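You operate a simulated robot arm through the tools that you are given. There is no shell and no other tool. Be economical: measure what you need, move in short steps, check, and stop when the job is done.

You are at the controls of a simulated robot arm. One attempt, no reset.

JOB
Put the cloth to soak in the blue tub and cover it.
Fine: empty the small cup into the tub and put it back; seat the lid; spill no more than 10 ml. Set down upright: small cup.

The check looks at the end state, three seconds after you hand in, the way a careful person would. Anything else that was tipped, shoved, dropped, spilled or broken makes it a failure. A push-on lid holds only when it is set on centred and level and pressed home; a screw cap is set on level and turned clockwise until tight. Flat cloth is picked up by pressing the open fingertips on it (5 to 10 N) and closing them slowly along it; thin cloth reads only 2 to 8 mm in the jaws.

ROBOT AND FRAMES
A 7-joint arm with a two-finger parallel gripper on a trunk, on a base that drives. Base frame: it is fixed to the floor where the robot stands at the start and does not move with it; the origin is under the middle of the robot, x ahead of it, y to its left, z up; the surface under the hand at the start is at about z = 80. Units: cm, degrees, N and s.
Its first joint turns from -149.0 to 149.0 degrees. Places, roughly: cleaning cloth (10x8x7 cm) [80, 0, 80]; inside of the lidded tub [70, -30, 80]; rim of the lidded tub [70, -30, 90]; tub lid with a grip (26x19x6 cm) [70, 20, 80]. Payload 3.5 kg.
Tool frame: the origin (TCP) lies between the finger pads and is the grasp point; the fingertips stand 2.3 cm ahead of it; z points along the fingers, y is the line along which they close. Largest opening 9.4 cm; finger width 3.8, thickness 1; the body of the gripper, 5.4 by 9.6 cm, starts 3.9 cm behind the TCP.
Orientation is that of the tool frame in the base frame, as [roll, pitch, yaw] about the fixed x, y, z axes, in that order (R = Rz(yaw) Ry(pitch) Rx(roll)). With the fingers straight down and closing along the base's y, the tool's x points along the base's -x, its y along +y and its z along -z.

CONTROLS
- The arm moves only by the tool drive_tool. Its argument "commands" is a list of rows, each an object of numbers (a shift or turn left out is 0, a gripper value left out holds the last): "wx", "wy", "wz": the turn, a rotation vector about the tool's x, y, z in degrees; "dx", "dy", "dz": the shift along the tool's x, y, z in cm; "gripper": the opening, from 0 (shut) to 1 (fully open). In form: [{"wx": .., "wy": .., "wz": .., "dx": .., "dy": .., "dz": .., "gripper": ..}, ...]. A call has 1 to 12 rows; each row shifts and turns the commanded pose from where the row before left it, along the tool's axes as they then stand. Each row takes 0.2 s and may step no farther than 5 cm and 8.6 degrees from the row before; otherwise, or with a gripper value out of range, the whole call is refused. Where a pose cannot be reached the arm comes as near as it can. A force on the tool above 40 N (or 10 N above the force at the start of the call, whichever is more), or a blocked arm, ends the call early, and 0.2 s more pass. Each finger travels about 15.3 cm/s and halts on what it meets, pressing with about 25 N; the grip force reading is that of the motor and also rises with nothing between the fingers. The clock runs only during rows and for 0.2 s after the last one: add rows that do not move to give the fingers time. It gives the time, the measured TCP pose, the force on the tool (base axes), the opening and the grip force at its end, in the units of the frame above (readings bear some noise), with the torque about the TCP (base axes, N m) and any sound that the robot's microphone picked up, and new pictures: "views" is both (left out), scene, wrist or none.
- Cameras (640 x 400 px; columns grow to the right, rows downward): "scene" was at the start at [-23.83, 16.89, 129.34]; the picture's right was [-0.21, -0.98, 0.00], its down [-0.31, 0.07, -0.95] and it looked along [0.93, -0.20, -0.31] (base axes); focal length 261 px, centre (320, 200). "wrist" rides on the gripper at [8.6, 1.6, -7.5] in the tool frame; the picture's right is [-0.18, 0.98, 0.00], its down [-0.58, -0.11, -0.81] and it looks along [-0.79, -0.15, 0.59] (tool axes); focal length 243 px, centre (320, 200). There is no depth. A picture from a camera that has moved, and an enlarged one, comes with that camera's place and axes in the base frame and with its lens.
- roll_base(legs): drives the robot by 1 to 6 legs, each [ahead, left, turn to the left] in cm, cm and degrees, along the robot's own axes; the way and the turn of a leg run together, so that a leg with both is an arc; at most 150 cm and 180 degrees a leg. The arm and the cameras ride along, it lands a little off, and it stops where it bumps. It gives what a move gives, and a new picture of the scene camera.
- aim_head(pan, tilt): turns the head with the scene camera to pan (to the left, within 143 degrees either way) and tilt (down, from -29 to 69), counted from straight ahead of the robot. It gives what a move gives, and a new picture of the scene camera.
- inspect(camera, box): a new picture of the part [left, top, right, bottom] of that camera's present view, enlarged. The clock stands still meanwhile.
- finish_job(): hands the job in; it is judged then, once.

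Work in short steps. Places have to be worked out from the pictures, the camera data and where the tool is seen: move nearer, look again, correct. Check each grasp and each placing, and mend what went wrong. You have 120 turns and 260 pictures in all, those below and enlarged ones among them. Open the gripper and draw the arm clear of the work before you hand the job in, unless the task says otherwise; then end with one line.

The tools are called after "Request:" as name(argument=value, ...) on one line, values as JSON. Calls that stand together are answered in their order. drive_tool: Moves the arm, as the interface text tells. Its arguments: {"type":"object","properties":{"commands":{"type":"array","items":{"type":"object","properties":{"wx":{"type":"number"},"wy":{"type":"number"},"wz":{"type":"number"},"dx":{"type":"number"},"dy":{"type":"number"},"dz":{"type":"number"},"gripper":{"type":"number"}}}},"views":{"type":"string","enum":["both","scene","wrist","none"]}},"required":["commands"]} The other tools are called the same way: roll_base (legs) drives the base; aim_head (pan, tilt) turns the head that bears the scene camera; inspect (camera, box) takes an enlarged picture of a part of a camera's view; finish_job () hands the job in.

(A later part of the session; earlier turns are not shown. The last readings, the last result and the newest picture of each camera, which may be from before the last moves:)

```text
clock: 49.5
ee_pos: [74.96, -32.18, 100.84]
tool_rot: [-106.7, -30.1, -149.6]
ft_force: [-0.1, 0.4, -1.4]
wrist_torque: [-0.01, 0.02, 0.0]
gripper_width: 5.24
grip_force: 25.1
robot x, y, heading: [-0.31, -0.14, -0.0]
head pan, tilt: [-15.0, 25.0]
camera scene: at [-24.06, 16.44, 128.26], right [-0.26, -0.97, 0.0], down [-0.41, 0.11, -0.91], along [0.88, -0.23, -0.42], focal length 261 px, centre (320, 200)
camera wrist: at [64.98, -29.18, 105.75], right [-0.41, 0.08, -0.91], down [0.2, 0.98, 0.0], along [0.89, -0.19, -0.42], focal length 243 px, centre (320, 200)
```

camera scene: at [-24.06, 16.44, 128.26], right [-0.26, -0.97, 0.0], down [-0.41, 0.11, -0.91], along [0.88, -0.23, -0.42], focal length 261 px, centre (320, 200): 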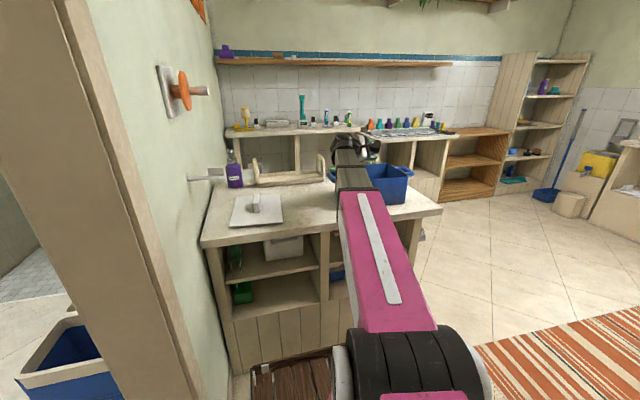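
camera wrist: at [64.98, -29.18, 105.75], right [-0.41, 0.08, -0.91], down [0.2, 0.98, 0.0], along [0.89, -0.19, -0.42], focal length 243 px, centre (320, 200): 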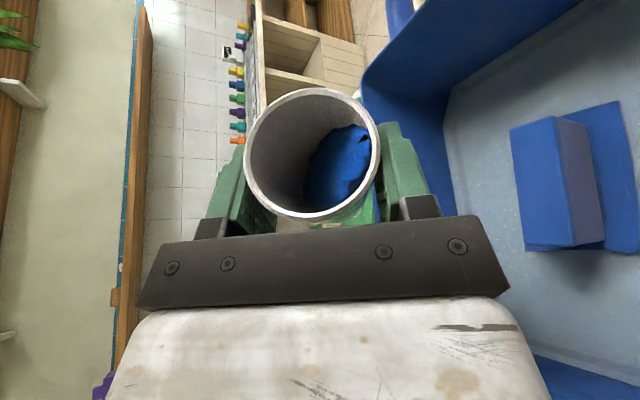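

Tilt works as planned; liquid nears the lip, which is over the tub middle. I continue more slowly.

Request:
drive_tool(commands=[{"wx": 1.75, "wz": 3.6}, {"wx": 1.75, "wz": 3.6}, {"wx": 1.75, "wz": 3.6}, {"wx": 1.75, "wz": 3.6}, {"wx": 1.75, "wz": 3.6}, {"wx": 1.75, "wz": 3.6}, {"wx": 1.75, "wz": 3.6}, {"wx": 1.75, "wz": 3.6}, {}, {}], views="wrist")

Request:
drive_tool(commands=[{"wx": 2.2, "wz": 4.5}, {"wx": 2.2, "wz": 4.5}, {"wx": 2.2, "wz": 4.5}, {"wx": 2.2, "wz": 4.5}, {"wx": 2.2, "wz": 4.5}, {"wx": 2.2, "wz": 4.5}, {"wx": 2.2, "wz": 4.5}, {"wx": 2.2, "wz": 4.5}, {}, {}], views="both")

```text
clock: 51.7
ee_pos: [74.9, -32.16, 100.91]
tool_rot: [-91.1, -1.8, -154.1]
ft_force: [-0.1, 0.0, -1.0]
wrist_torque: [-0.03, 0.0, 0.03]
gripper_width: 5.2
grip_force: 24.8
robot x, y, heading: [0.34, -0.16, -0.2]
head pan, tilt: [-15.0, 25.0]
camera wrist: at [63.92, -29.17, 99.73], right [0.13, 0.08, -0.99], down [0.18, 0.98, 0.11], along [0.98, -0.19, 0.11], focal length 243 px, centre (320, 200)
```

wrist: 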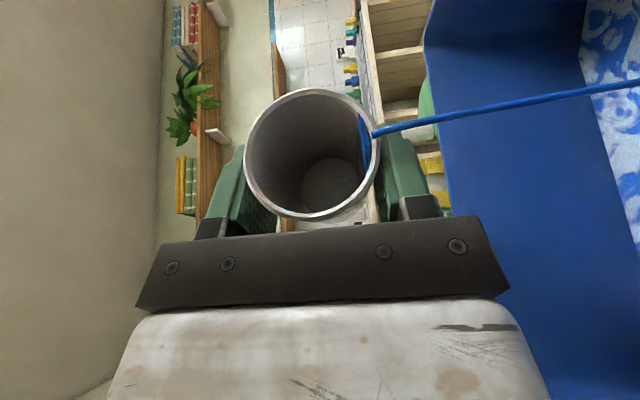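

```text
clock: 53.9
ee_pos: [75.14, -32.09, 100.86]
tool_rot: [-71.3, 33.5, -148.5]
ft_force: [0.0, 0.4, -1.2]
wrist_torque: [0.0, 0.06, 0.02]
gripper_width: 5.18
grip_force: 24.9
robot x, y, heading: [-0.32, 0.23, 0.1]
head pan, tilt: [-15.0, 25.0]
camera scene: at [-24.06, 16.44, 128.26], right [-0.26, -0.97, 0.0], down [-0.41, 0.11, -0.91], along [0.88, -0.23, -0.42], focal length 261 px, centre (320, 200)
camera wrist: at [67.38, -29.13, 92.83], right [0.74, 0.08, -0.67], down [0.07, 0.98, 0.19], along [0.67, -0.19, 0.71], focal length 243 px, centre (320, 200)
```

scene: 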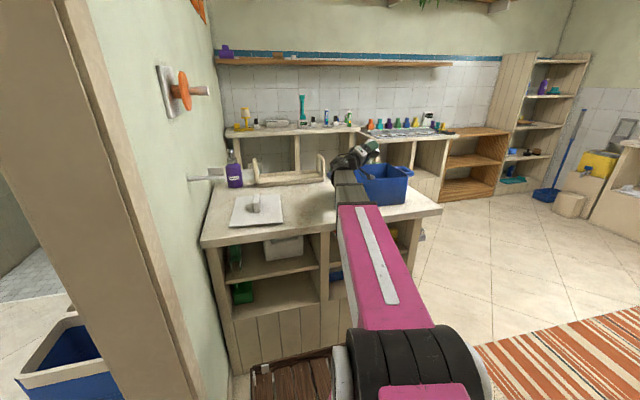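
wrist: 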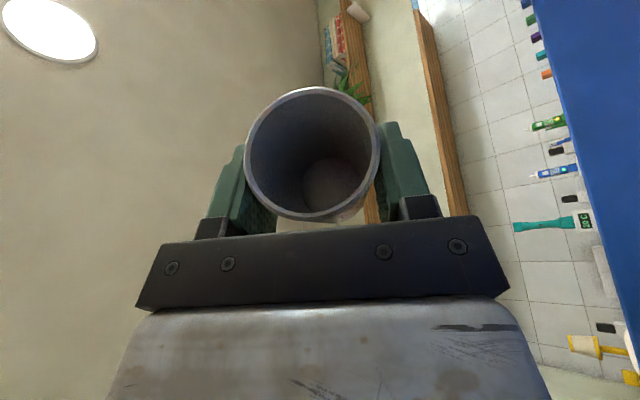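

The cup looks empty. I wait for drips, then reverse the rotation exactly.

Request:
drive_tool(commands=[{}, {}, {}, {}, {"wx": -2.2, "wz": -4.5}, {"wx": -2.2, "wz": -4.5}, {"wx": -2.2, "wz": -4.5}, {"wx": -2.2, "wz": -4.5}, {"wx": -2.2, "wz": -4.5}, {"wx": -2.2, "wz": -4.5}, {"wx": -2.2, "wz": -4.5}, {"wx": -2.2, "wz": -4.5}], views="none")

Request:
drive_tool(commands=[{"wx": -3.5, "wz": -7.2}, {"wx": -3.5, "wz": -7.2}, {"wx": -3.5, "wz": -7.2}, {"wx": -3.5, "wz": -7.2}, {"wx": -3.0, "wz": -6.2}, {"wx": -3.0, "wz": -6.2}, {"wx": -3.0, "wz": -6.2}, {"wx": -3.0, "wz": -6.2}, {"wx": -3.0, "wz": -6.2}, {"wx": -3.0, "wz": -6.2}, {"wx": -3.0, "wz": -6.2}, {"wx": -3.0, "wz": -6.2}], views="wrist")

```text
clock: 56.5
ee_pos: [74.95, -32.23, 101.05]
tool_rot: [-91.1, -1.9, -154.2]
ft_force: [0.7, -1.0, -0.7]
wrist_torque: [0.02, 0.04, 0.02]
gripper_width: 5.2
grip_force: 24.9
robot x, y, heading: [0.1, -0.47, -0.2]
head pan, tilt: [-15.0, 25.0]
```

```text
clock: 59.1
ee_pos: [75.16, -32.02, 100.87]
tool_rot: [-178.8, -63.9, -91.1]
ft_force: [-0.1, -0.4, -1.2]
wrist_torque: [-0.02, -0.01, 0.01]
gripper_width: 5.19
grip_force: 25.2
robot x, y, heading: [-0.37, -0.04, 0.1]
head pan, tilt: [-15.0, 25.0]
camera wrist: at [73.38, -29.22, 112.0], right [-0.98, 0.08, -0.18], down [0.11, 0.98, -0.17], along [0.16, -0.18, -0.97], focal length 243 px, centre (320, 200)
```

wrist: 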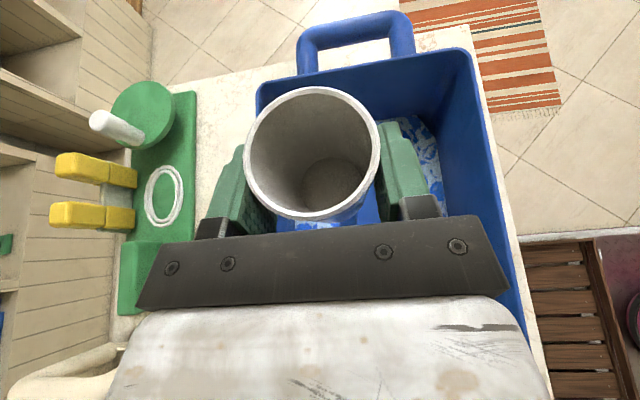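

Empty. I take it back along the same path.

Request:
drive_tool(commands=[{"dx": -1.0, "dy": 0.6, "dz": -2}, {"dx": -1.8, "dy": 1.35, "dz": -3.6}, {"dx": -1.8, "dy": 1.35, "dz": -3.6}, {"dx": -1.8, "dy": 1.35, "dz": -3.6}, {"dx": -1.8, "dy": 1.35, "dz": -3.6}, {"dx": -1.8, "dy": 1.35, "dz": -3.6}, {"dx": -1.2, "dy": 1.1, "dz": -2.8}, {"dx": -0.5, "dy": 0.3, "dz": -1.1}, {}], views="none")

```text
clock: 61.1
ee_pos: [66.23, -5.41, 101.01]
tool_rot: [-178.3, -63.9, -91.5]
ft_force: [0.4, -0.1, 0.0]
wrist_torque: [-0.02, 0.0, -0.04]
gripper_width: 5.19
grip_force: 24.8
robot x, y, heading: [0.28, -0.18, 0.1]
head pan, tilt: [-15.0, 25.0]
```

Right above the original spot; lowering 16 cm, gently at the end.

Request:
drive_tool(commands=[{"dx": -2.7, "dz": 1.32}, {"dx": -2.7, "dz": 1.32}, {"dx": -2.7, "dz": 1.32}, {"dx": -2.7, "dz": 1.32}, {"dx": -1.8, "dz": 0.88}, {"dx": -0.9, "dz": 0.44}, {"dx": -0.45, "dz": 0.22}, {}, {}], views="wrist")

```text
clock: 63.1
ee_pos: [66.59, -5.49, 85.3]
tool_rot: [-178.3, -63.9, -91.6]
ft_force: [-0.4, 0.1, -0.6]
wrist_torque: [-0.01, -0.02, 0.01]
gripper_width: 5.22
grip_force: 24.8
robot x, y, heading: [0.14, 0.19, -0.2]
head pan, tilt: [-15.0, 25.0]
camera wrist: at [64.75, -2.58, 96.32], right [-0.98, 0.08, -0.18], down [0.11, 0.98, -0.17], along [0.16, -0.18, -0.97], focal length 243 px, centre (320, 200)
```

wrist: 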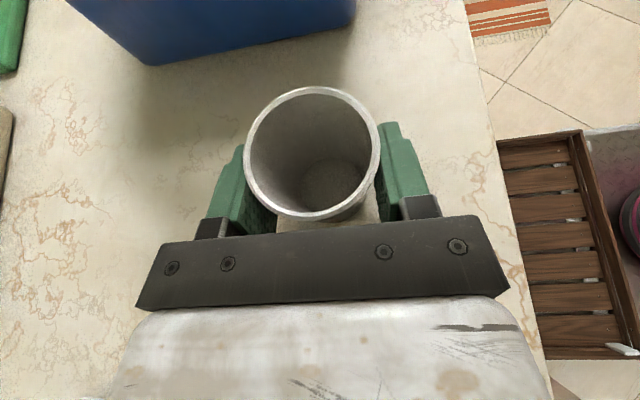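

About 0.6 cm to go; small steps until contact.

Request:
drive_tool(commands=[{"dx": -0.22, "dz": 0.11}, {"dx": -0.18, "dz": 0.09}, {"dx": -0.14, "dz": 0.06}, {}], views="none")

```text
clock: 64.1
ee_pos: [66.42, -5.53, 84.78]
tool_rot: [-178.3, -63.9, -91.5]
ft_force: [0.3, 0.7, -0.7]
wrist_torque: [0.0, -0.01, -0.01]
gripper_width: 5.2
grip_force: 24.9
robot x, y, heading: [0.04, 0.09, 0.4]
head pan, tilt: [-15.0, 25.0]
```

Request:
drive_tool(commands=[{"dx": -0.14, "dz": 0.06}, {"dx": -0.1, "dz": 0.04}, {}], views="none")

```text
clock: 64.9
ee_pos: [66.55, -5.43, 84.45]
tool_rot: [-178.2, -64.0, -91.6]
ft_force: [2.9, 0.1, 17.0]
wrist_torque: [-0.08, 0.1, 0.01]
gripper_width: 5.2
grip_force: 25.4
robot x, y, heading: [0.15, -0.19, -0.1]
head pan, tilt: [-15.0, 25.0]
```

Contact (17 N). I ease off a hair and open slowly, then back straight out.

Request:
drive_tool(commands=[{"dx": 0.12, "dz": -0.06}, {"gripper": 0.57}, {"gripper": 0.65}, {"gripper": 0.8}, {"gripper": 1}, {}, {}], views="wrist")

```text
clock: 66.5
ee_pos: [66.45, -5.44, 84.48]
tool_rot: [-178.2, -63.9, -91.5]
ft_force: [-0.1, -0.2, -1.4]
wrist_torque: [0.01, 0.02, -0.03]
gripper_width: 9.39
grip_force: 0.0
robot x, y, heading: [0.16, -0.14, 0.1]
head pan, tilt: [-15.0, 25.0]
camera wrist: at [64.72, -2.59, 95.57], right [-0.98, 0.08, -0.18], down [0.11, 0.98, -0.17], along [0.16, -0.18, -0.97], focal length 243 px, centre (320, 200)
```

wrist: 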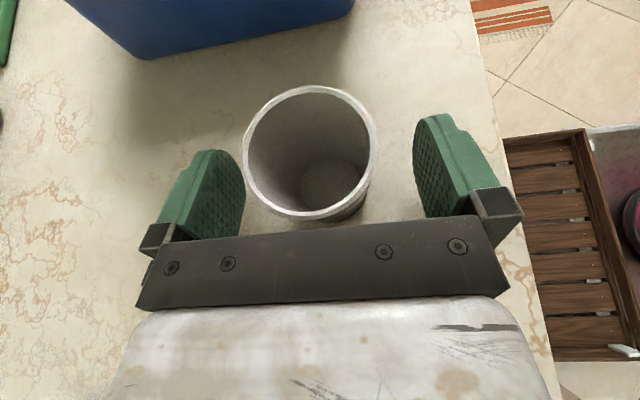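

The cup stands upright. I back out along the tool axis, then up.

Request:
drive_tool(commands=[{"dz": -2}, {"dz": -4}, {"dz": -4}, {"dx": 3.6, "dz": -1.8}, {"dx": 3.6, "dz": -1.8}, {"dx": 3.6, "dz": -1.8}, {"dx": 1}, {}], views="both")

```text
clock: 68.3
ee_pos: [66.07, 3.24, 102.0]
tool_rot: [-178.4, -63.9, -91.5]
ft_force: [0.5, -0.2, -0.1]
wrist_torque: [0.0, -0.03, 0.0]
gripper_width: 9.38
grip_force: 0.1
robot x, y, heading: [-0.13, 0.0, 0.1]
head pan, tilt: [-15.0, 25.0]
camera scene: at [-24.06, 16.45, 128.26], right [-0.26, -0.97, 0.0], down [-0.41, 0.11, -0.91], along [0.88, -0.23, -0.42], focal length 261 px, centre (320, 200)
camera wrist: at [64.39, 6.04, 113.0], right [-0.98, 0.08, -0.18], down [0.11, 0.98, -0.17], along [0.16, -0.18, -0.97], focal length 243 px, centre (320, 200)
```

scene: 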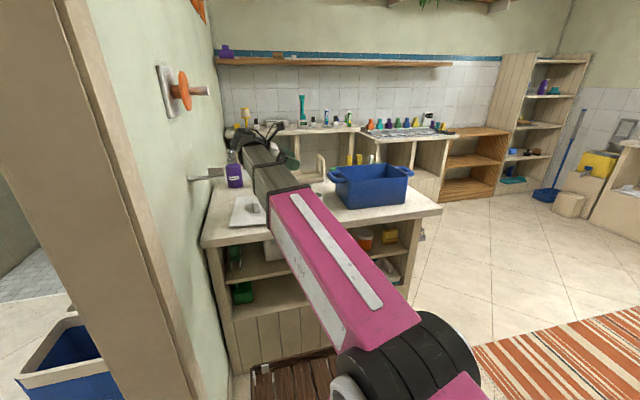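
wrist: 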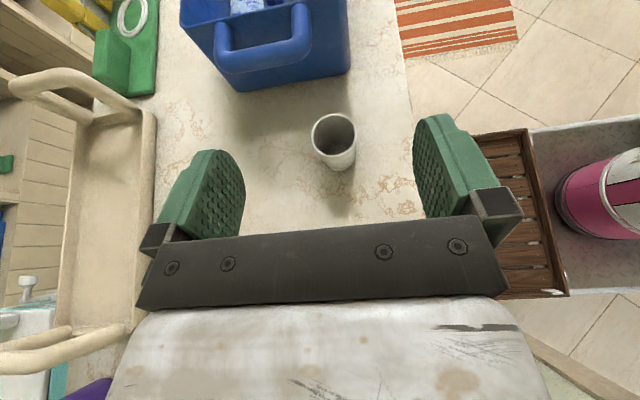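

The cup is fine. Now the lid: I bring the hand back to vertical (yaw −90) and look at it.

Request:
drive_tool(commands=[{"wy": -8}, {"wy": -8}, {"wy": -8}, {"wy": -8}, {"wy": -8}, {"wy": -8}, {"wy": -8}, {"wy": -8}, {}], views="wrist")

```text
clock: 70.3
ee_pos: [66.37, 3.13, 101.9]
tool_rot: [-179.3, 0.2, -89.9]
ft_force: [1.2, -0.9, 0.3]
wrist_torque: [-0.02, -0.02, 0.03]
gripper_width: 9.4
grip_force: 0.0
robot x, y, heading: [0.23, -0.17, 0.1]
head pan, tilt: [-15.0, 25.0]
camera wrist: at [64.58, -5.46, 109.32], right [-0.98, 0.18, -0.01], down [0.1, 0.58, 0.81], along [0.16, 0.79, -0.59], focal length 243 px, centre (320, 200)
```

wrist: 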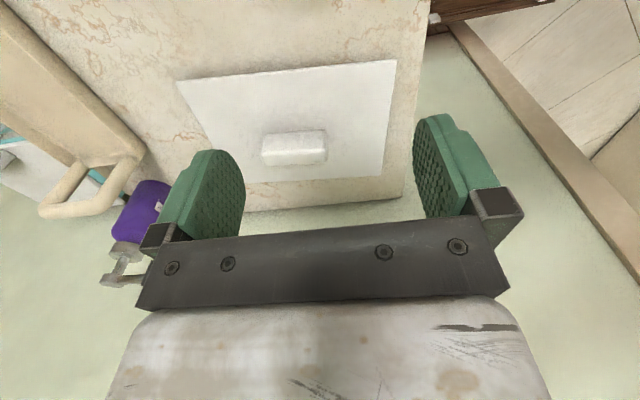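

Request:
inspect(camera="wrist", box=[160, 40, 420, 210])

Request:
inspect(camera="scene", box=[200, 160, 420, 270])

```text
2.35 times, centred on (290, 125) of wrist
camera zoom: at [64.58, -5.46, 109.32], right [-0.98, 0.18, -0.01], down [0.1, 0.58, 0.81], along [0.16, 0.79, -0.59], focal length 571 px, centre (391, 376)
```

zoom: 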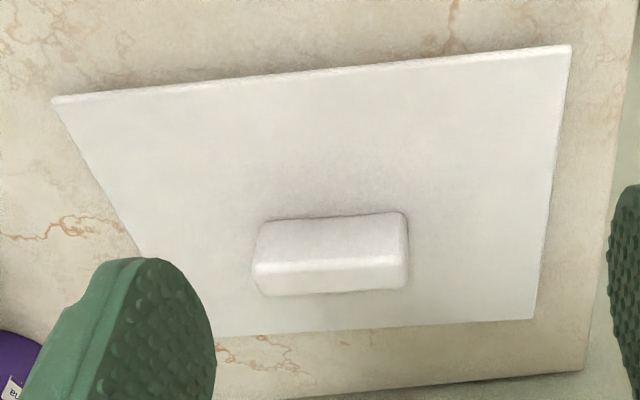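

```text
2.91 times, centred on (310, 215) of scene
camera zoom: at [-24.06, 16.45, 128.26], right [-0.26, -0.97, 0.0], down [-0.41, 0.11, -0.91], along [0.88, -0.23, -0.42], focal length 759 px, centre (349, 156)
```

zoom: 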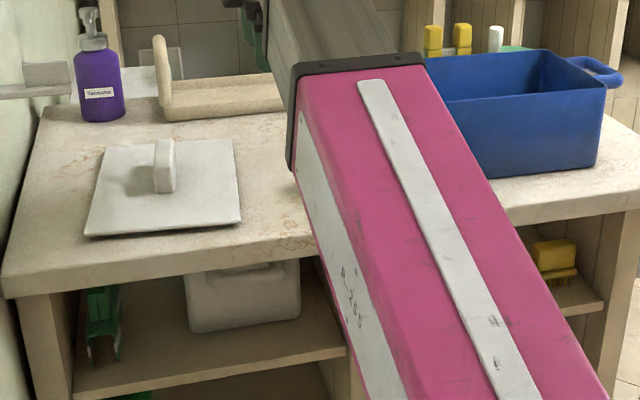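

Lid: centre ≈ (72.4,16.1), long side along x rotated about −5°, grip bar along the same direction (8.5×2.3 cm). I turn the hand to yaw 175 at a lower height to stay off the forearm.

Request:
drive_tool(commands=[{"dx": -4, "dz": 2}, {"dx": -4, "dz": 2}, {"dx": -4, "dz": 2}, {}], views="none")

Request:
drive_tool(commands=[{"wz": 8.4}, {"wz": 8.4}, {"wz": 8.4}, {"wz": 8.4}, {"wz": 8.4}, {"wz": 8.4}, {"wz": 8.4}, {"wz": 8.4}, {"wz": 8.4}, {"wz": 8.4}, {"wz": 8.4}, {"wz": 2.6}], views="both")

```text
clock: 71.3
ee_pos: [66.29, 14.86, 95.51]
tool_rot: [-179.3, 0.1, -90.0]
ft_force: [0.8, 0.0, 0.5]
wrist_torque: [-0.01, 0.0, 0.05]
gripper_width: 9.41
grip_force: 0.0
robot x, y, heading: [0.06, -0.56, 0.2]
head pan, tilt: [-15.0, 25.0]
```

```text
clock: 73.9
ee_pos: [66.23, 15.19, 95.87]
tool_rot: [180.0, 0.7, 174.9]
ft_force: [-0.7, -0.2, 0.1]
wrist_torque: [0.04, 0.02, -0.02]
gripper_width: 9.41
grip_force: 0.1
robot x, y, heading: [0.02, -0.0, -0.0]
head pan, tilt: [-15.0, 25.0]
camera scene: at [-24.06, 16.45, 128.26], right [-0.26, -0.97, 0.0], down [-0.41, 0.11, -0.91], along [0.88, -0.23, -0.42], focal length 261 px, centre (320, 200)
camera wrist: at [57.7, 17.49, 103.28], right [0.27, 0.96, 0.0], down [0.56, -0.16, 0.81], along [0.78, -0.22, -0.58], focal length 243 px, centre (320, 200)
```

scene: 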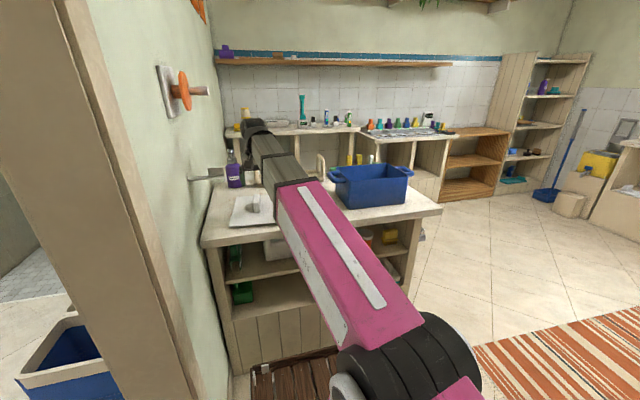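
wrist: 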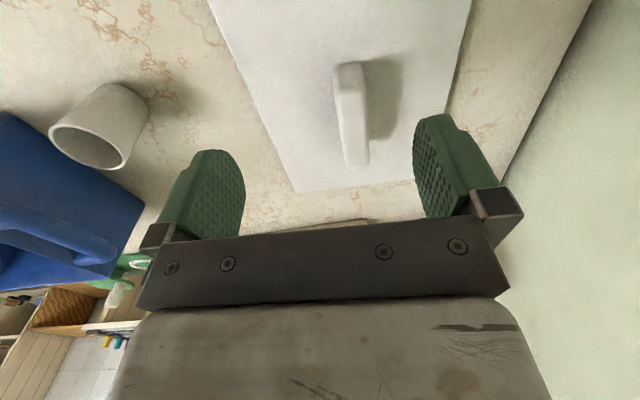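

Grip centre y ≈ 16.3. I move over it and partly down.

Request:
drive_tool(commands=[{"dx": -3, "dy": 0.8}, {"dx": -3.1, "dy": 0.8}, {"dz": 3}, {"dz": 3}, {}], views="wrist")

```text
clock: 75.1
ee_pos: [72.39, 16.08, 90.21]
tool_rot: [179.8, 0.8, 174.9]
ft_force: [0.3, -0.3, 0.3]
wrist_torque: [-0.01, -0.03, 0.02]
gripper_width: 9.41
grip_force: 0.0
robot x, y, heading: [0.01, -0.15, -0.2]
head pan, tilt: [-15.0, 25.0]
camera wrist: at [63.8, 18.37, 97.4], right [0.27, 0.96, 0.01], down [0.56, -0.16, 0.81], along [0.78, -0.22, -0.58], focal length 243 px, centre (320, 200)
```

wrist: 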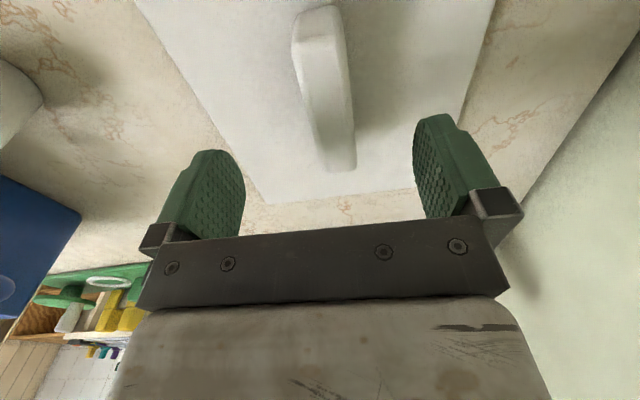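

Well centred (shift 0.4 left). I descend until the tips are just above the plate.

Request:
drive_tool(commands=[{"dz": 3, "dy": 0.3}, {"dz": 2}, {"dz": 0.8}, {}], views="wrist")

```text
clock: 76.1
ee_pos: [72.57, 16.4, 84.27]
tool_rot: [179.9, 0.6, 174.9]
ft_force: [-0.3, 0.0, -0.1]
wrist_torque: [-0.03, -0.03, 0.02]
gripper_width: 9.4
grip_force: 0.1
robot x, y, heading: [0.08, 0.12, 0.1]
head pan, tilt: [-15.0, 25.0]
camera wrist: at [64.08, 18.74, 91.62], right [0.27, 0.96, 0.0], down [0.56, -0.16, 0.81], along [0.78, -0.22, -0.58], focal length 243 px, centre (320, 200)
```

wrist: 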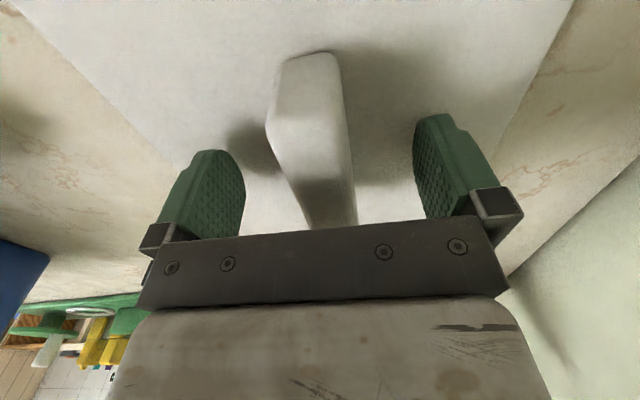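

Nearly touching the plate. I close gently on the grip.

Request:
drive_tool(commands=[{"dz": 0.2, "gripper": 0.7}, {"gripper": 0.5}, {"gripper": 0.38}, {"gripper": 0.3}, {"gripper": 0.2}, {"gripper": 0.1}, {"gripper": 0}, {}, {}], views="wrist")

```text
clock: 78.1
ee_pos: [72.62, 16.38, 83.88]
tool_rot: [179.9, 0.6, 175.0]
ft_force: [0.0, -0.4, 0.3]
wrist_torque: [-0.18, -0.02, 0.11]
gripper_width: 2.55
grip_force: 25.1
robot x, y, heading: [0.47, -0.07, -0.0]
head pan, tilt: [-15.0, 25.0]
camera wrist: at [64.13, 18.81, 91.41], right [0.27, 0.96, 0.0], down [0.56, -0.16, 0.81], along [0.78, -0.22, -0.58], focal length 243 px, centre (320, 200)
```

wrist: 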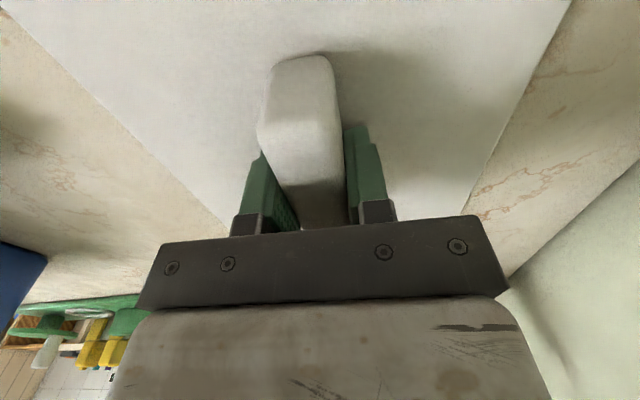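

Gripped at 2.55 cm. I lift straight up.

Request:
drive_tool(commands=[{"dz": -1}, {"dz": -2}, {"dz": -3}, {"dz": -3}, {"dz": -3}, {"dz": -2}, {"dz": -1}, {}], views="both")

```text
clock: 79.9
ee_pos: [72.58, 16.54, 99.12]
tool_rot: [180.0, 0.7, 174.9]
ft_force: [0.8, 0.1, -0.9]
wrist_torque: [-0.01, 0.02, -0.05]
gripper_width: 2.57
grip_force: 25.2
robot x, y, heading: [0.5, -0.4, -0.1]
head pan, tilt: [-15.0, 25.0]
camera scene: at [-24.06, 16.45, 128.26], right [-0.26, -0.97, 0.0], down [-0.41, 0.11, -0.91], along [0.88, -0.23, -0.42], focal length 261 px, centre (320, 200)
camera wrist: at [64.13, 18.87, 106.37], right [0.27, 0.96, 0.0], down [0.56, -0.16, 0.81], along [0.78, -0.22, -0.58], focal length 243 px, centre (320, 200)
```

scene: 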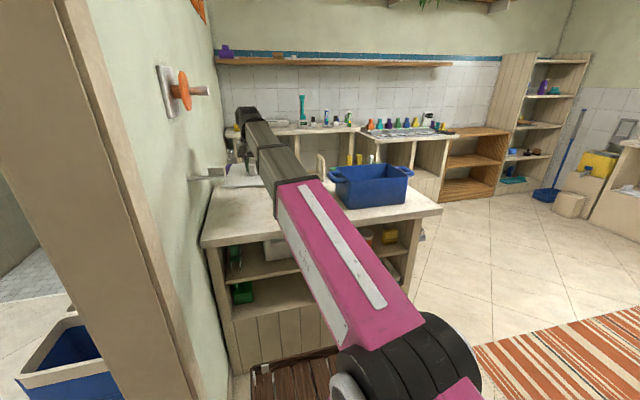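
wrist: 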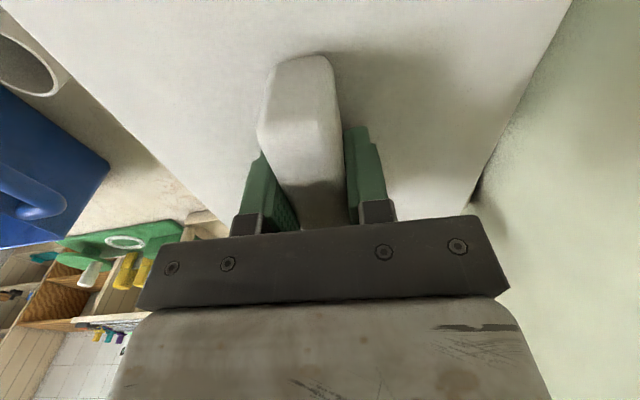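

Lid held level, bottom ≈ z 95. I move it right to y≈4, then turn it 95° to lie along the tub's long side.

Request:
drive_tool(commands=[{"dy": -2}, {"dy": -3.3, "dx": 0.2}, {"dy": -3.3, "dx": 0.2}, {"dy": -3, "dx": 0.2}, {"dy": -1}, {}], views="none")

Request:
drive_tool(commands=[{"wz": -8}, {"wz": -8}, {"wz": -8}, {"wz": -8}, {"wz": -8}, {"wz": -8}, {"wz": -8}, {"wz": -8}, {"wz": -8}, {"wz": -8}, {"wz": -8}, {"wz": -7}], views="wrist")

```text
clock: 81.3
ee_pos: [70.89, 3.92, 98.95]
tool_rot: [179.9, 0.6, 175.1]
ft_force: [-0.7, 0.3, -0.1]
wrist_torque: [0.0, 0.0, 0.03]
gripper_width: 2.57
grip_force: 25.3
robot x, y, heading: [-0.05, 0.03, 0.0]
head pan, tilt: [-15.0, 25.0]
```

```text
clock: 83.9
ee_pos: [70.89, 4.04, 98.96]
tool_rot: [-179.3, 0.1, -89.8]
ft_force: [0.5, -0.4, -1.5]
wrist_torque: [0.02, -0.02, -0.04]
gripper_width: 2.54
grip_force: 25.4
robot x, y, heading: [0.11, -0.19, 0.2]
head pan, tilt: [-15.0, 25.0]
camera wrist: at [69.18, -4.72, 106.43], right [-0.98, 0.18, -0.01], down [0.1, 0.58, 0.81], along [0.15, 0.79, -0.59], focal length 243 px, centre (320, 200)
```

wrist: 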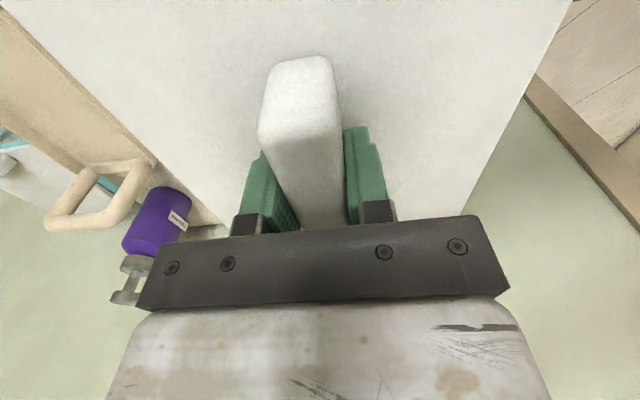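

Lid now along y. I raise 2 cm and carry it over the tub.

Request:
drive_tool(commands=[{"dz": -2, "dx": 1}, {"dx": 3}, {"dx": 4, "dy": -0.3}, {"dx": 4, "dy": -0.3}, {"dx": 4, "dy": -0.3}, {"dx": 4, "dy": -0.3}, {"dx": 4, "dy": -0.3}, {"dx": 4, "dy": -0.3}, {"dx": 4}, {"dx": 3}, {"dx": 2}, {}], views="both")

```text
clock: 86.5
ee_pos: [72.4, -32.93, 101.0]
tool_rot: [-179.3, 0.2, -90.1]
ft_force: [-0.9, 0.7, -0.8]
wrist_torque: [0.01, 0.01, 0.01]
gripper_width: 2.55
grip_force: 25.4
robot x, y, heading: [-0.12, 0.22, 0.0]
head pan, tilt: [-15.0, 25.0]
camera scene: at [-24.06, 16.44, 128.26], right [-0.26, -0.97, 0.0], down [-0.41, 0.11, -0.91], along [0.88, -0.23, -0.42], focal length 261 px, centre (320, 200)
camera wrist: at [70.76, -41.72, 108.44], right [-0.98, 0.18, -0.01], down [0.1, 0.58, 0.81], along [0.16, 0.79, -0.59], focal length 243 px, centre (320, 200)
```

scene: 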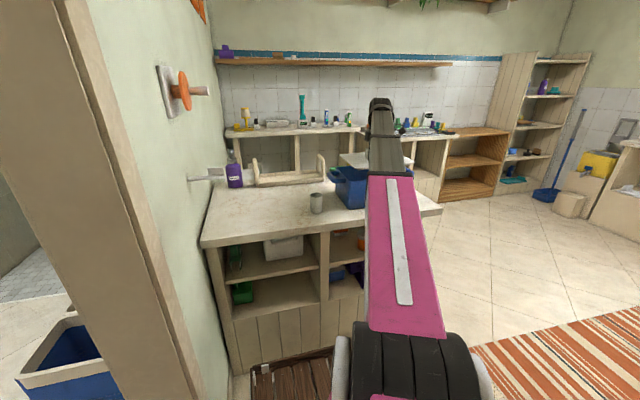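
wrist: 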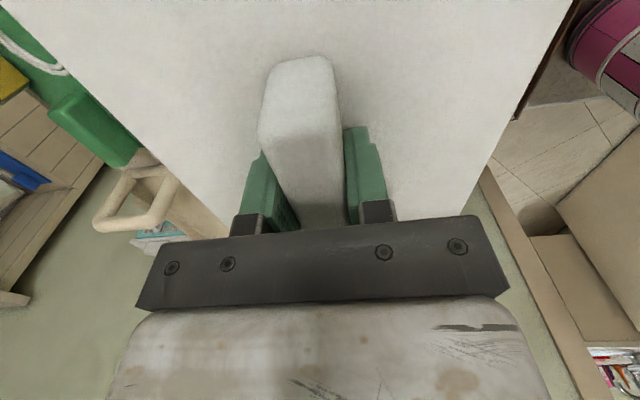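

The lid hides the tub from the wrist camera, so I zoom the scene view.

Request:
inspect(camera="scene", box=[300, 140, 450, 230])

```text
4.27 times, centred on (375, 185) of scene
camera zoom: at [-24.06, 16.44, 128.26], right [-0.26, -0.97, 0.0], down [-0.41, 0.11, -0.91], along [0.88, -0.23, -0.42], focal length 1113 px, centre (85, 264)
```

zoom: 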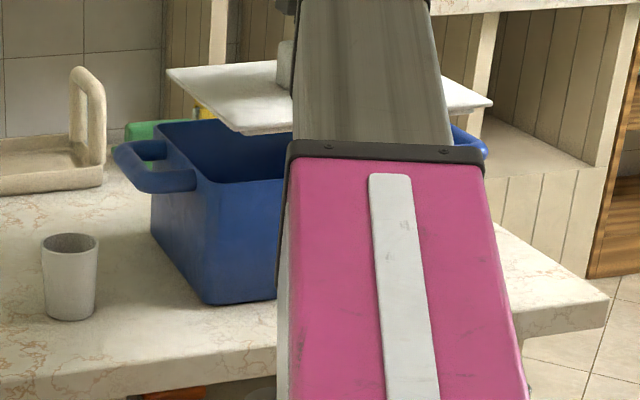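

Both ends of lid and tub are visible in this view, so comparing them at nearly the same height is most accurate. I lower 2.5 cm to just above the rim.

Request:
drive_tool(commands=[{"dz": 1.2}, {"dz": 1.2}, {}], views="none")

Request:
inspect(camera="scene", box=[320, 150, 430, 220])

```text
clock: 87.3
ee_pos: [72.36, -32.89, 98.74]
tool_rot: [-179.3, 0.1, -90.0]
ft_force: [-0.3, 0.2, -0.9]
wrist_torque: [0.01, 0.0, 0.01]
gripper_width: 2.57
grip_force: 24.7
robot x, y, heading: [0.05, 0.14, 0.0]
head pan, tilt: [-15.0, 25.0]
```

```text
5.71 times, centred on (375, 185) of scene
camera zoom: at [-24.06, 16.44, 128.26], right [-0.26, -0.97, 0.0], down [-0.41, 0.11, -0.91], along [0.88, -0.23, -0.42], focal length 1491 px, centre (6, 286)
```

zoom: 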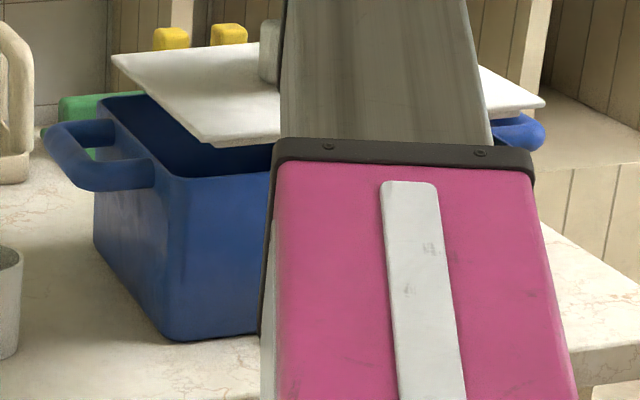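

Comparing all views (rim z≈93): rim spans x 63.5–81.3, y −18.4 to −43.4 (centre (72.45,−30.9), turned about −1.5°); the lid, with an inset plug beneath, sits at y −33 and turned about +2°. I correct: +2.1 in y, +0.25 in x and 3.5° clockwise.

Request:
drive_tool(commands=[{"dx": -1.1, "dy": -0.15}, {"dx": -1.0, "dy": -0.1}, {"wz": 3.5}, {}], views="none")

Request:
inspect(camera="scene", box=[320, 150, 430, 220])

```text
clock: 88.3
ee_pos: [72.83, -30.84, 98.57]
tool_rot: [-179.3, 0.2, -93.5]
ft_force: [0.7, -0.5, -1.1]
wrist_torque: [-0.02, -0.05, -0.01]
gripper_width: 2.58
grip_force: 24.5
robot x, y, heading: [-0.13, 0.3, 0.0]
head pan, tilt: [-15.0, 25.0]
```

```text
5.71 times, centred on (375, 185) of scene
camera zoom: at [-24.06, 16.44, 128.26], right [-0.26, -0.97, 0.0], down [-0.41, 0.11, -0.91], along [0.88, -0.23, -0.42], focal length 1491 px, centre (6, 286)
```

zoom: 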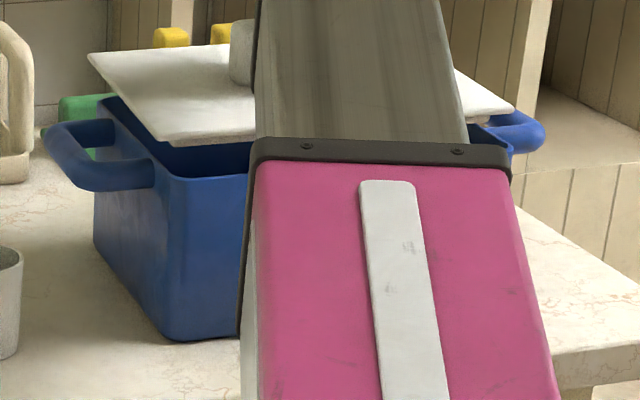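

Angle now matches. I zoom on both ends separately for the final centring.

Request:
inspect(camera="scene", box=[328, 152, 368, 186])

Request:
inspect(camera="scene", box=[392, 155, 420, 182])

```text
11.76 times, centred on (348, 169) of scene
camera zoom: at [-24.06, 16.44, 128.26], right [-0.26, -0.97, 0.0], down [-0.41, 0.11, -0.91], along [0.88, -0.23, -0.42], focal length 3070 px, centre (-9, 565)
```

zoom: 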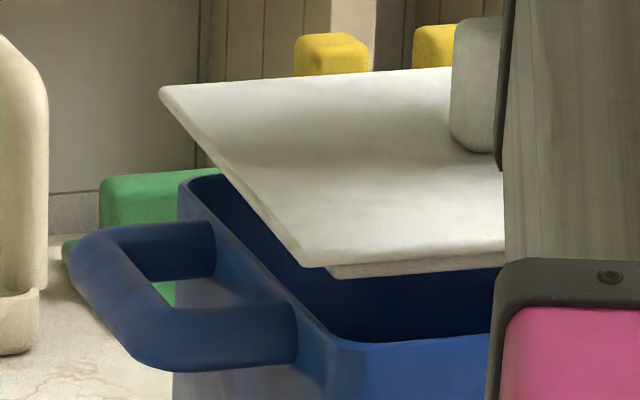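

```text
14.81 times, centred on (406, 168) of scene
camera zoom: at [-24.06, 16.44, 128.26], right [-0.26, -0.97, 0.0], down [-0.41, 0.11, -0.91], along [0.88, -0.23, -0.42], focal length 3866 px, centre (-954, 667)
```

zoom: 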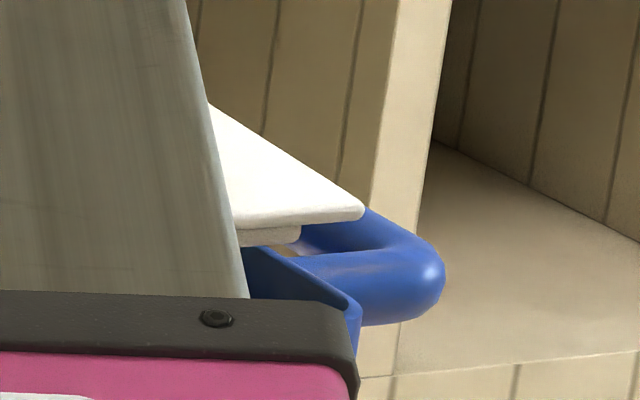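

Ends match well: lid y −17.8…−43.8 against rim −17.7…−43.5. Final small tweak in x and angle, then lower gently toward the rim.

Request:
drive_tool(commands=[{"dx": -0.15, "dy": 0.2, "wz": -0.6}, {"dz": 0.6}, {"dz": 0.6}, {}], views="none")

Request:
inspect(camera="scene", box=[328, 152, 368, 186])

Request:
inspect(camera="scene", box=[392, 155, 420, 182])

```text
clock: 89.3
ee_pos: [72.66, -30.73, 97.4]
tool_rot: [-179.3, 0.0, -92.9]
ft_force: [-0.1, 0.0, -1.1]
wrist_torque: [0.01, 0.01, -0.03]
gripper_width: 2.56
grip_force: 24.9
robot x, y, heading: [0.14, -0.19, -0.2]
head pan, tilt: [-15.0, 25.0]
```

```text
11.76 times, centred on (348, 169) of scene
camera zoom: at [-24.06, 16.44, 128.26], right [-0.26, -0.97, 0.0], down [-0.41, 0.11, -0.91], along [0.88, -0.23, -0.42], focal length 3070 px, centre (-9, 565)
```

zoom: 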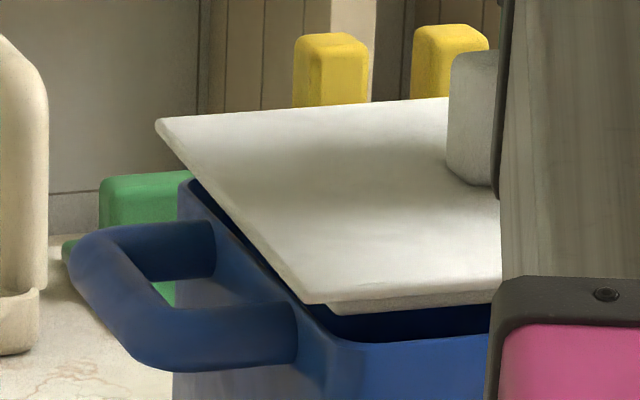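

```text
14.81 times, centred on (406, 168) of scene
camera zoom: at [-24.06, 16.44, 128.26], right [-0.26, -0.97, 0.0], down [-0.41, 0.11, -0.91], along [0.88, -0.23, -0.42], focal length 3866 px, centre (-954, 667)
```

zoom: 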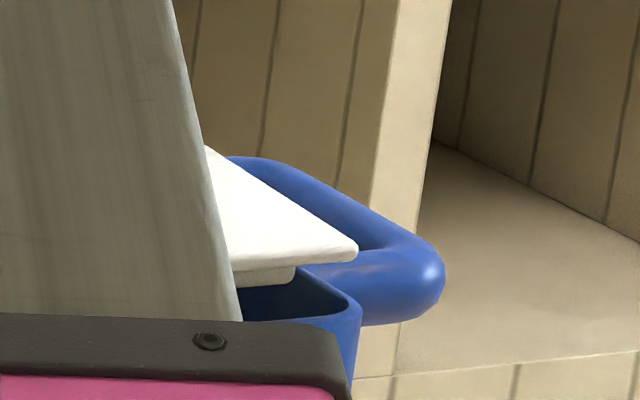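

Very close; I add 0.6° clockwise and 0.15 cm, then lower until contact.

Request:
drive_tool(commands=[{"dy": 0.15, "wz": 0.6}, {"dz": 0.4}, {"dz": 0.3}, {}], views="none")

Request:
inspect(camera="scene", box=[328, 152, 368, 186])

Request:
inspect(camera="scene", box=[392, 155, 420, 182])

```text
clock: 90.3
ee_pos: [72.67, -30.88, 96.74]
tool_rot: [-179.3, 0.1, -93.5]
ft_force: [2.3, -1.5, 5.1]
wrist_torque: [0.75, 0.47, -0.01]
gripper_width: 2.55
grip_force: 25.2
robot x, y, heading: [0.05, 0.25, 0.3]
head pan, tilt: [-15.0, 25.0]
```

```text
11.76 times, centred on (348, 169) of scene
camera zoom: at [-24.07, 16.44, 128.26], right [-0.26, -0.97, 0.0], down [-0.41, 0.11, -0.91], along [0.88, -0.23, -0.42], focal length 3070 px, centre (-9, 565)
```

zoom: 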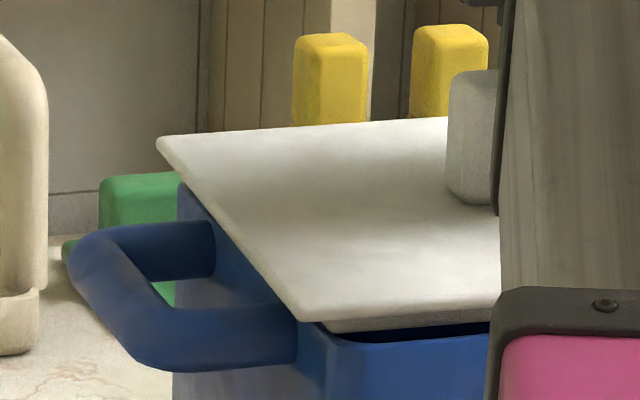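

```text
14.81 times, centred on (406, 168) of scene
camera zoom: at [-24.07, 16.44, 128.26], right [-0.26, -0.97, 0.0], down [-0.41, 0.11, -0.91], along [0.88, -0.23, -0.42], focal length 3866 px, centre (-954, 667)
```

zoom: 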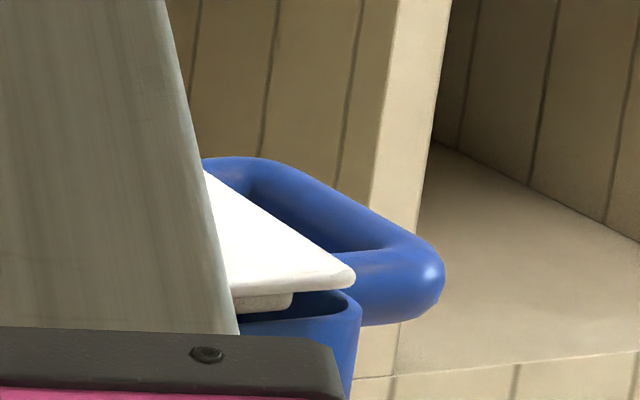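

Light contact at the near-left corner: the lid is tilted about 0.7° (hand tilt differs from when it was picked up) and slightly rotated. I lift 0.4, correct tilt, yaw and position.

Request:
drive_tool(commands=[{"dz": -0.5}, {"wx": -0.7, "wy": -0.7, "wz": -1.2}, {"dx": 0.3, "dy": 0.3}, {}], views="none")

Request:
inspect(camera="scene", box=[328, 152, 368, 186])

Request:
inspect(camera="scene", box=[392, 155, 420, 182])

```text
clock: 91.3
ee_pos: [72.18, -31.01, 97.13]
tool_rot: [180.0, 0.8, -92.3]
ft_force: [0.0, 1.1, -1.5]
wrist_torque: [0.01, 0.03, -0.01]
gripper_width: 2.59
grip_force: 25.3
robot x, y, heading: [-0.09, 0.3, -0.1]
head pan, tilt: [-15.0, 25.0]
```

```text
11.76 times, centred on (348, 169) of scene
camera zoom: at [-24.06, 16.44, 128.26], right [-0.26, -0.97, 0.0], down [-0.41, 0.11, -0.91], along [0.88, -0.23, -0.42], focal length 3070 px, centre (-9, 565)
```

zoom: 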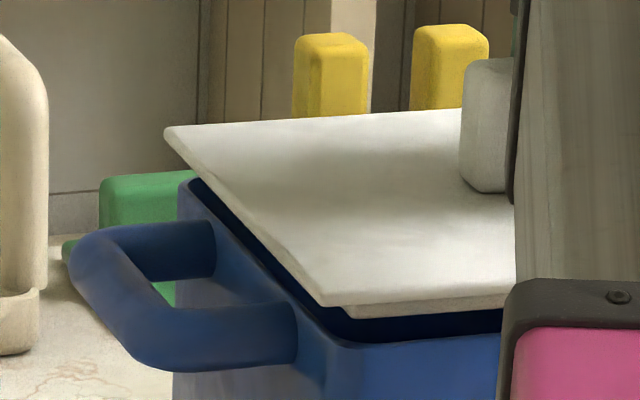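

```text
14.81 times, centred on (406, 168) of scene
camera zoom: at [-24.06, 16.44, 128.26], right [-0.26, -0.97, 0.0], down [-0.41, 0.11, -0.91], along [0.88, -0.23, -0.42], focal length 3866 px, centre (-954, 667)
```

zoom: 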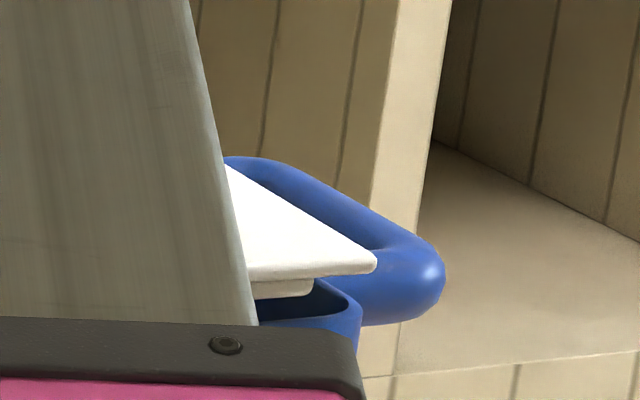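

With the height difference allowed for, x and angle match; the lid sits about 0.35 cm too far right. I correct and lower to contact.

Request:
drive_tool(commands=[{"dx": -0.33}, {"dz": 0.3}, {"dz": 0.3}, {"dz": 0.2}, {}], views="none")

Request:
inspect(camera="scene", box=[328, 152, 368, 186])

Request:
inspect(camera="scene", box=[392, 155, 420, 182])

```text
clock: 92.5
ee_pos: [72.22, -30.66, 96.3]
tool_rot: [-179.9, 0.8, -92.3]
ft_force: [0.9, -3.5, 19.8]
wrist_torque: [0.08, 0.51, 0.11]
gripper_width: 2.59
grip_force: 24.8
robot x, y, heading: [-0.13, 0.19, -0.0]
head pan, tilt: [-15.0, 25.0]
```

```text
11.76 times, centred on (348, 169) of scene
camera zoom: at [-24.1, 16.45, 128.25], right [-0.26, -0.97, 0.0], down [-0.41, 0.11, -0.91], along [0.88, -0.23, -0.42], focal length 3070 px, centre (-9, 565)
```

zoom: 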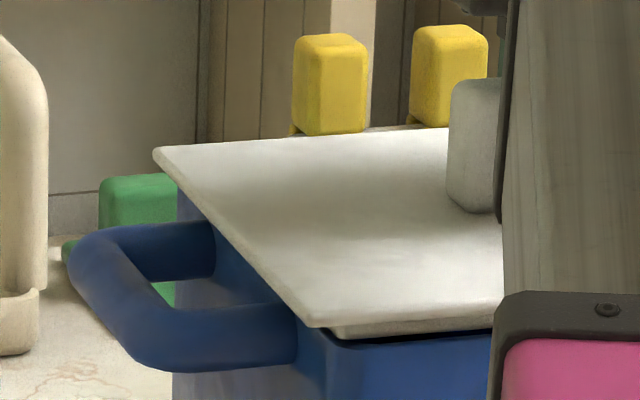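

```text
14.81 times, centred on (406, 168) of scene
camera zoom: at [-24.1, 16.45, 128.25], right [-0.26, -0.97, 0.0], down [-0.41, 0.11, -0.91], along [0.88, -0.23, -0.42], focal length 3866 px, centre (-954, 667)
```

zoom: 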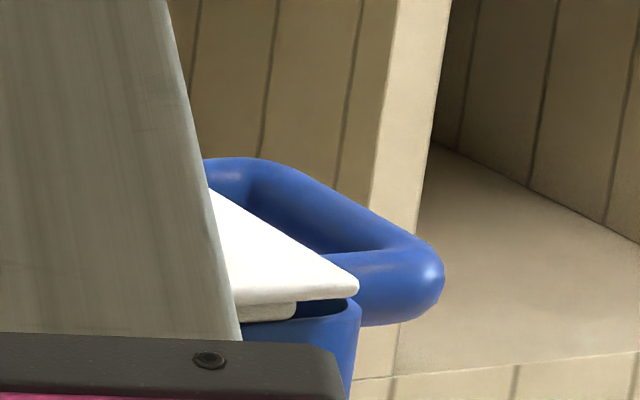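

Contact is nearly central, with the rim pushing it toward −y (3.5 N); the images agree it is ~0.2 cm too far left. I lift a touch, shift 0.2 right and press down.

Request:
drive_tool(commands=[{"dz": -0.4}, {"dx": 0.22}, {}, {"dz": 0.3}, {"dz": 0.2}, {"dz": 0.2}, {}], views="none")

```text
clock: 94.1
ee_pos: [72.37, -30.8, 96.19]
tool_rot: [-179.9, 0.7, -92.3]
ft_force: [2.3, -0.3, 19.7]
wrist_torque: [0.08, 0.93, -0.08]
gripper_width: 2.62
grip_force: 25.1
robot x, y, heading: [-0.19, 0.33, 0.2]
head pan, tilt: [-15.0, 25.0]
```

y is balanced now; the near side pushes it toward +x. I shift 0.2 in +x and press a little.

Request:
drive_tool(commands=[{"dz": -0.4}, {"dy": -0.2}, {}, {"dz": 0.3}, {"dz": 0.2}, {"dz": 0.2}, {}], views="none")

Request:
inspect(camera="scene", box=[328, 152, 368, 186])

Request:
inspect(camera="scene", box=[392, 155, 420, 182])

```text
clock: 95.7
ee_pos: [72.5, -30.94, 95.93]
tool_rot: [-180.0, 0.8, -92.4]
ft_force: [7.6, -4.6, 33.9]
wrist_torque: [0.21, 1.41, -0.43]
gripper_width: 2.66
grip_force: 25.1
robot x, y, heading: [0.08, 0.19, 0.2]
head pan, tilt: [-15.0, 25.0]
```

```text
11.76 times, centred on (348, 169) of scene
camera zoom: at [-24.11, 16.46, 128.25], right [-0.26, -0.97, 0.0], down [-0.41, 0.11, -0.91], along [0.88, -0.23, -0.42], focal length 3070 px, centre (-9, 565)
```

zoom: 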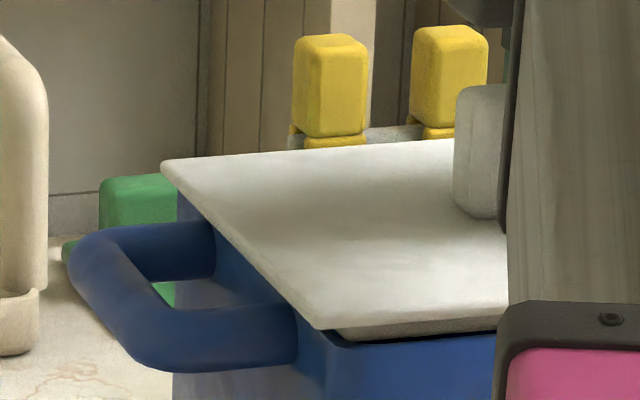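

```text
14.81 times, centred on (406, 168) of scene
camera zoom: at [-24.11, 16.46, 128.25], right [-0.26, -0.97, 0.0], down [-0.41, 0.11, -0.91], along [0.88, -0.23, -0.42], focal length 3866 px, centre (-954, 667)
```

zoom: 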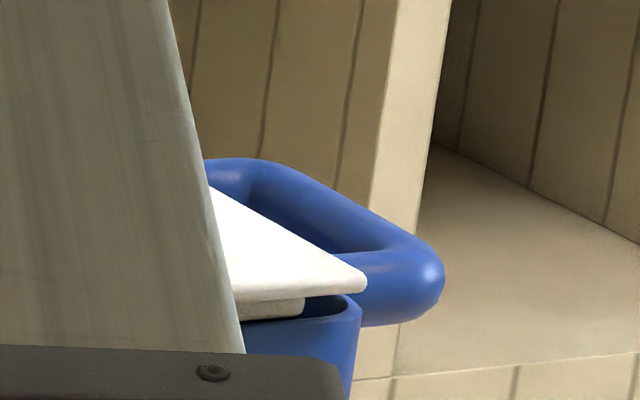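

Still riding near/left edges (Fx +7.6, Fy −4.6). I lift, shift 0.2 in +x and 0.12 in −y, and retry.

Request:
drive_tool(commands=[{"dz": -0.6}, {"dy": -0.2, "dx": 0.12}, {}], views="none")

Request:
drive_tool(commands=[{"dz": 0.2}, {"dz": 0.2}, {"dz": 0.15}, {}], views="none")

```text
clock: 96.5
ee_pos: [72.65, -31.01, 96.27]
tool_rot: [180.0, 0.9, -92.3]
ft_force: [-0.2, 0.2, -0.8]
wrist_torque: [-0.02, 0.04, -0.01]
gripper_width: 2.56
grip_force: 25.6
robot x, y, heading: [0.22, 0.02, -0.0]
head pan, tilt: [-15.0, 25.0]
```

```text
clock: 97.5
ee_pos: [72.64, -31.08, 95.85]
tool_rot: [-179.9, 0.8, -92.3]
ft_force: [-0.2, -5.0, 8.2]
wrist_torque: [0.79, 0.33, 0.17]
gripper_width: 2.56
grip_force: 25.1
robot x, y, heading: [-0.07, -0.24, 0.0]
head pan, tilt: [-15.0, 25.0]
```

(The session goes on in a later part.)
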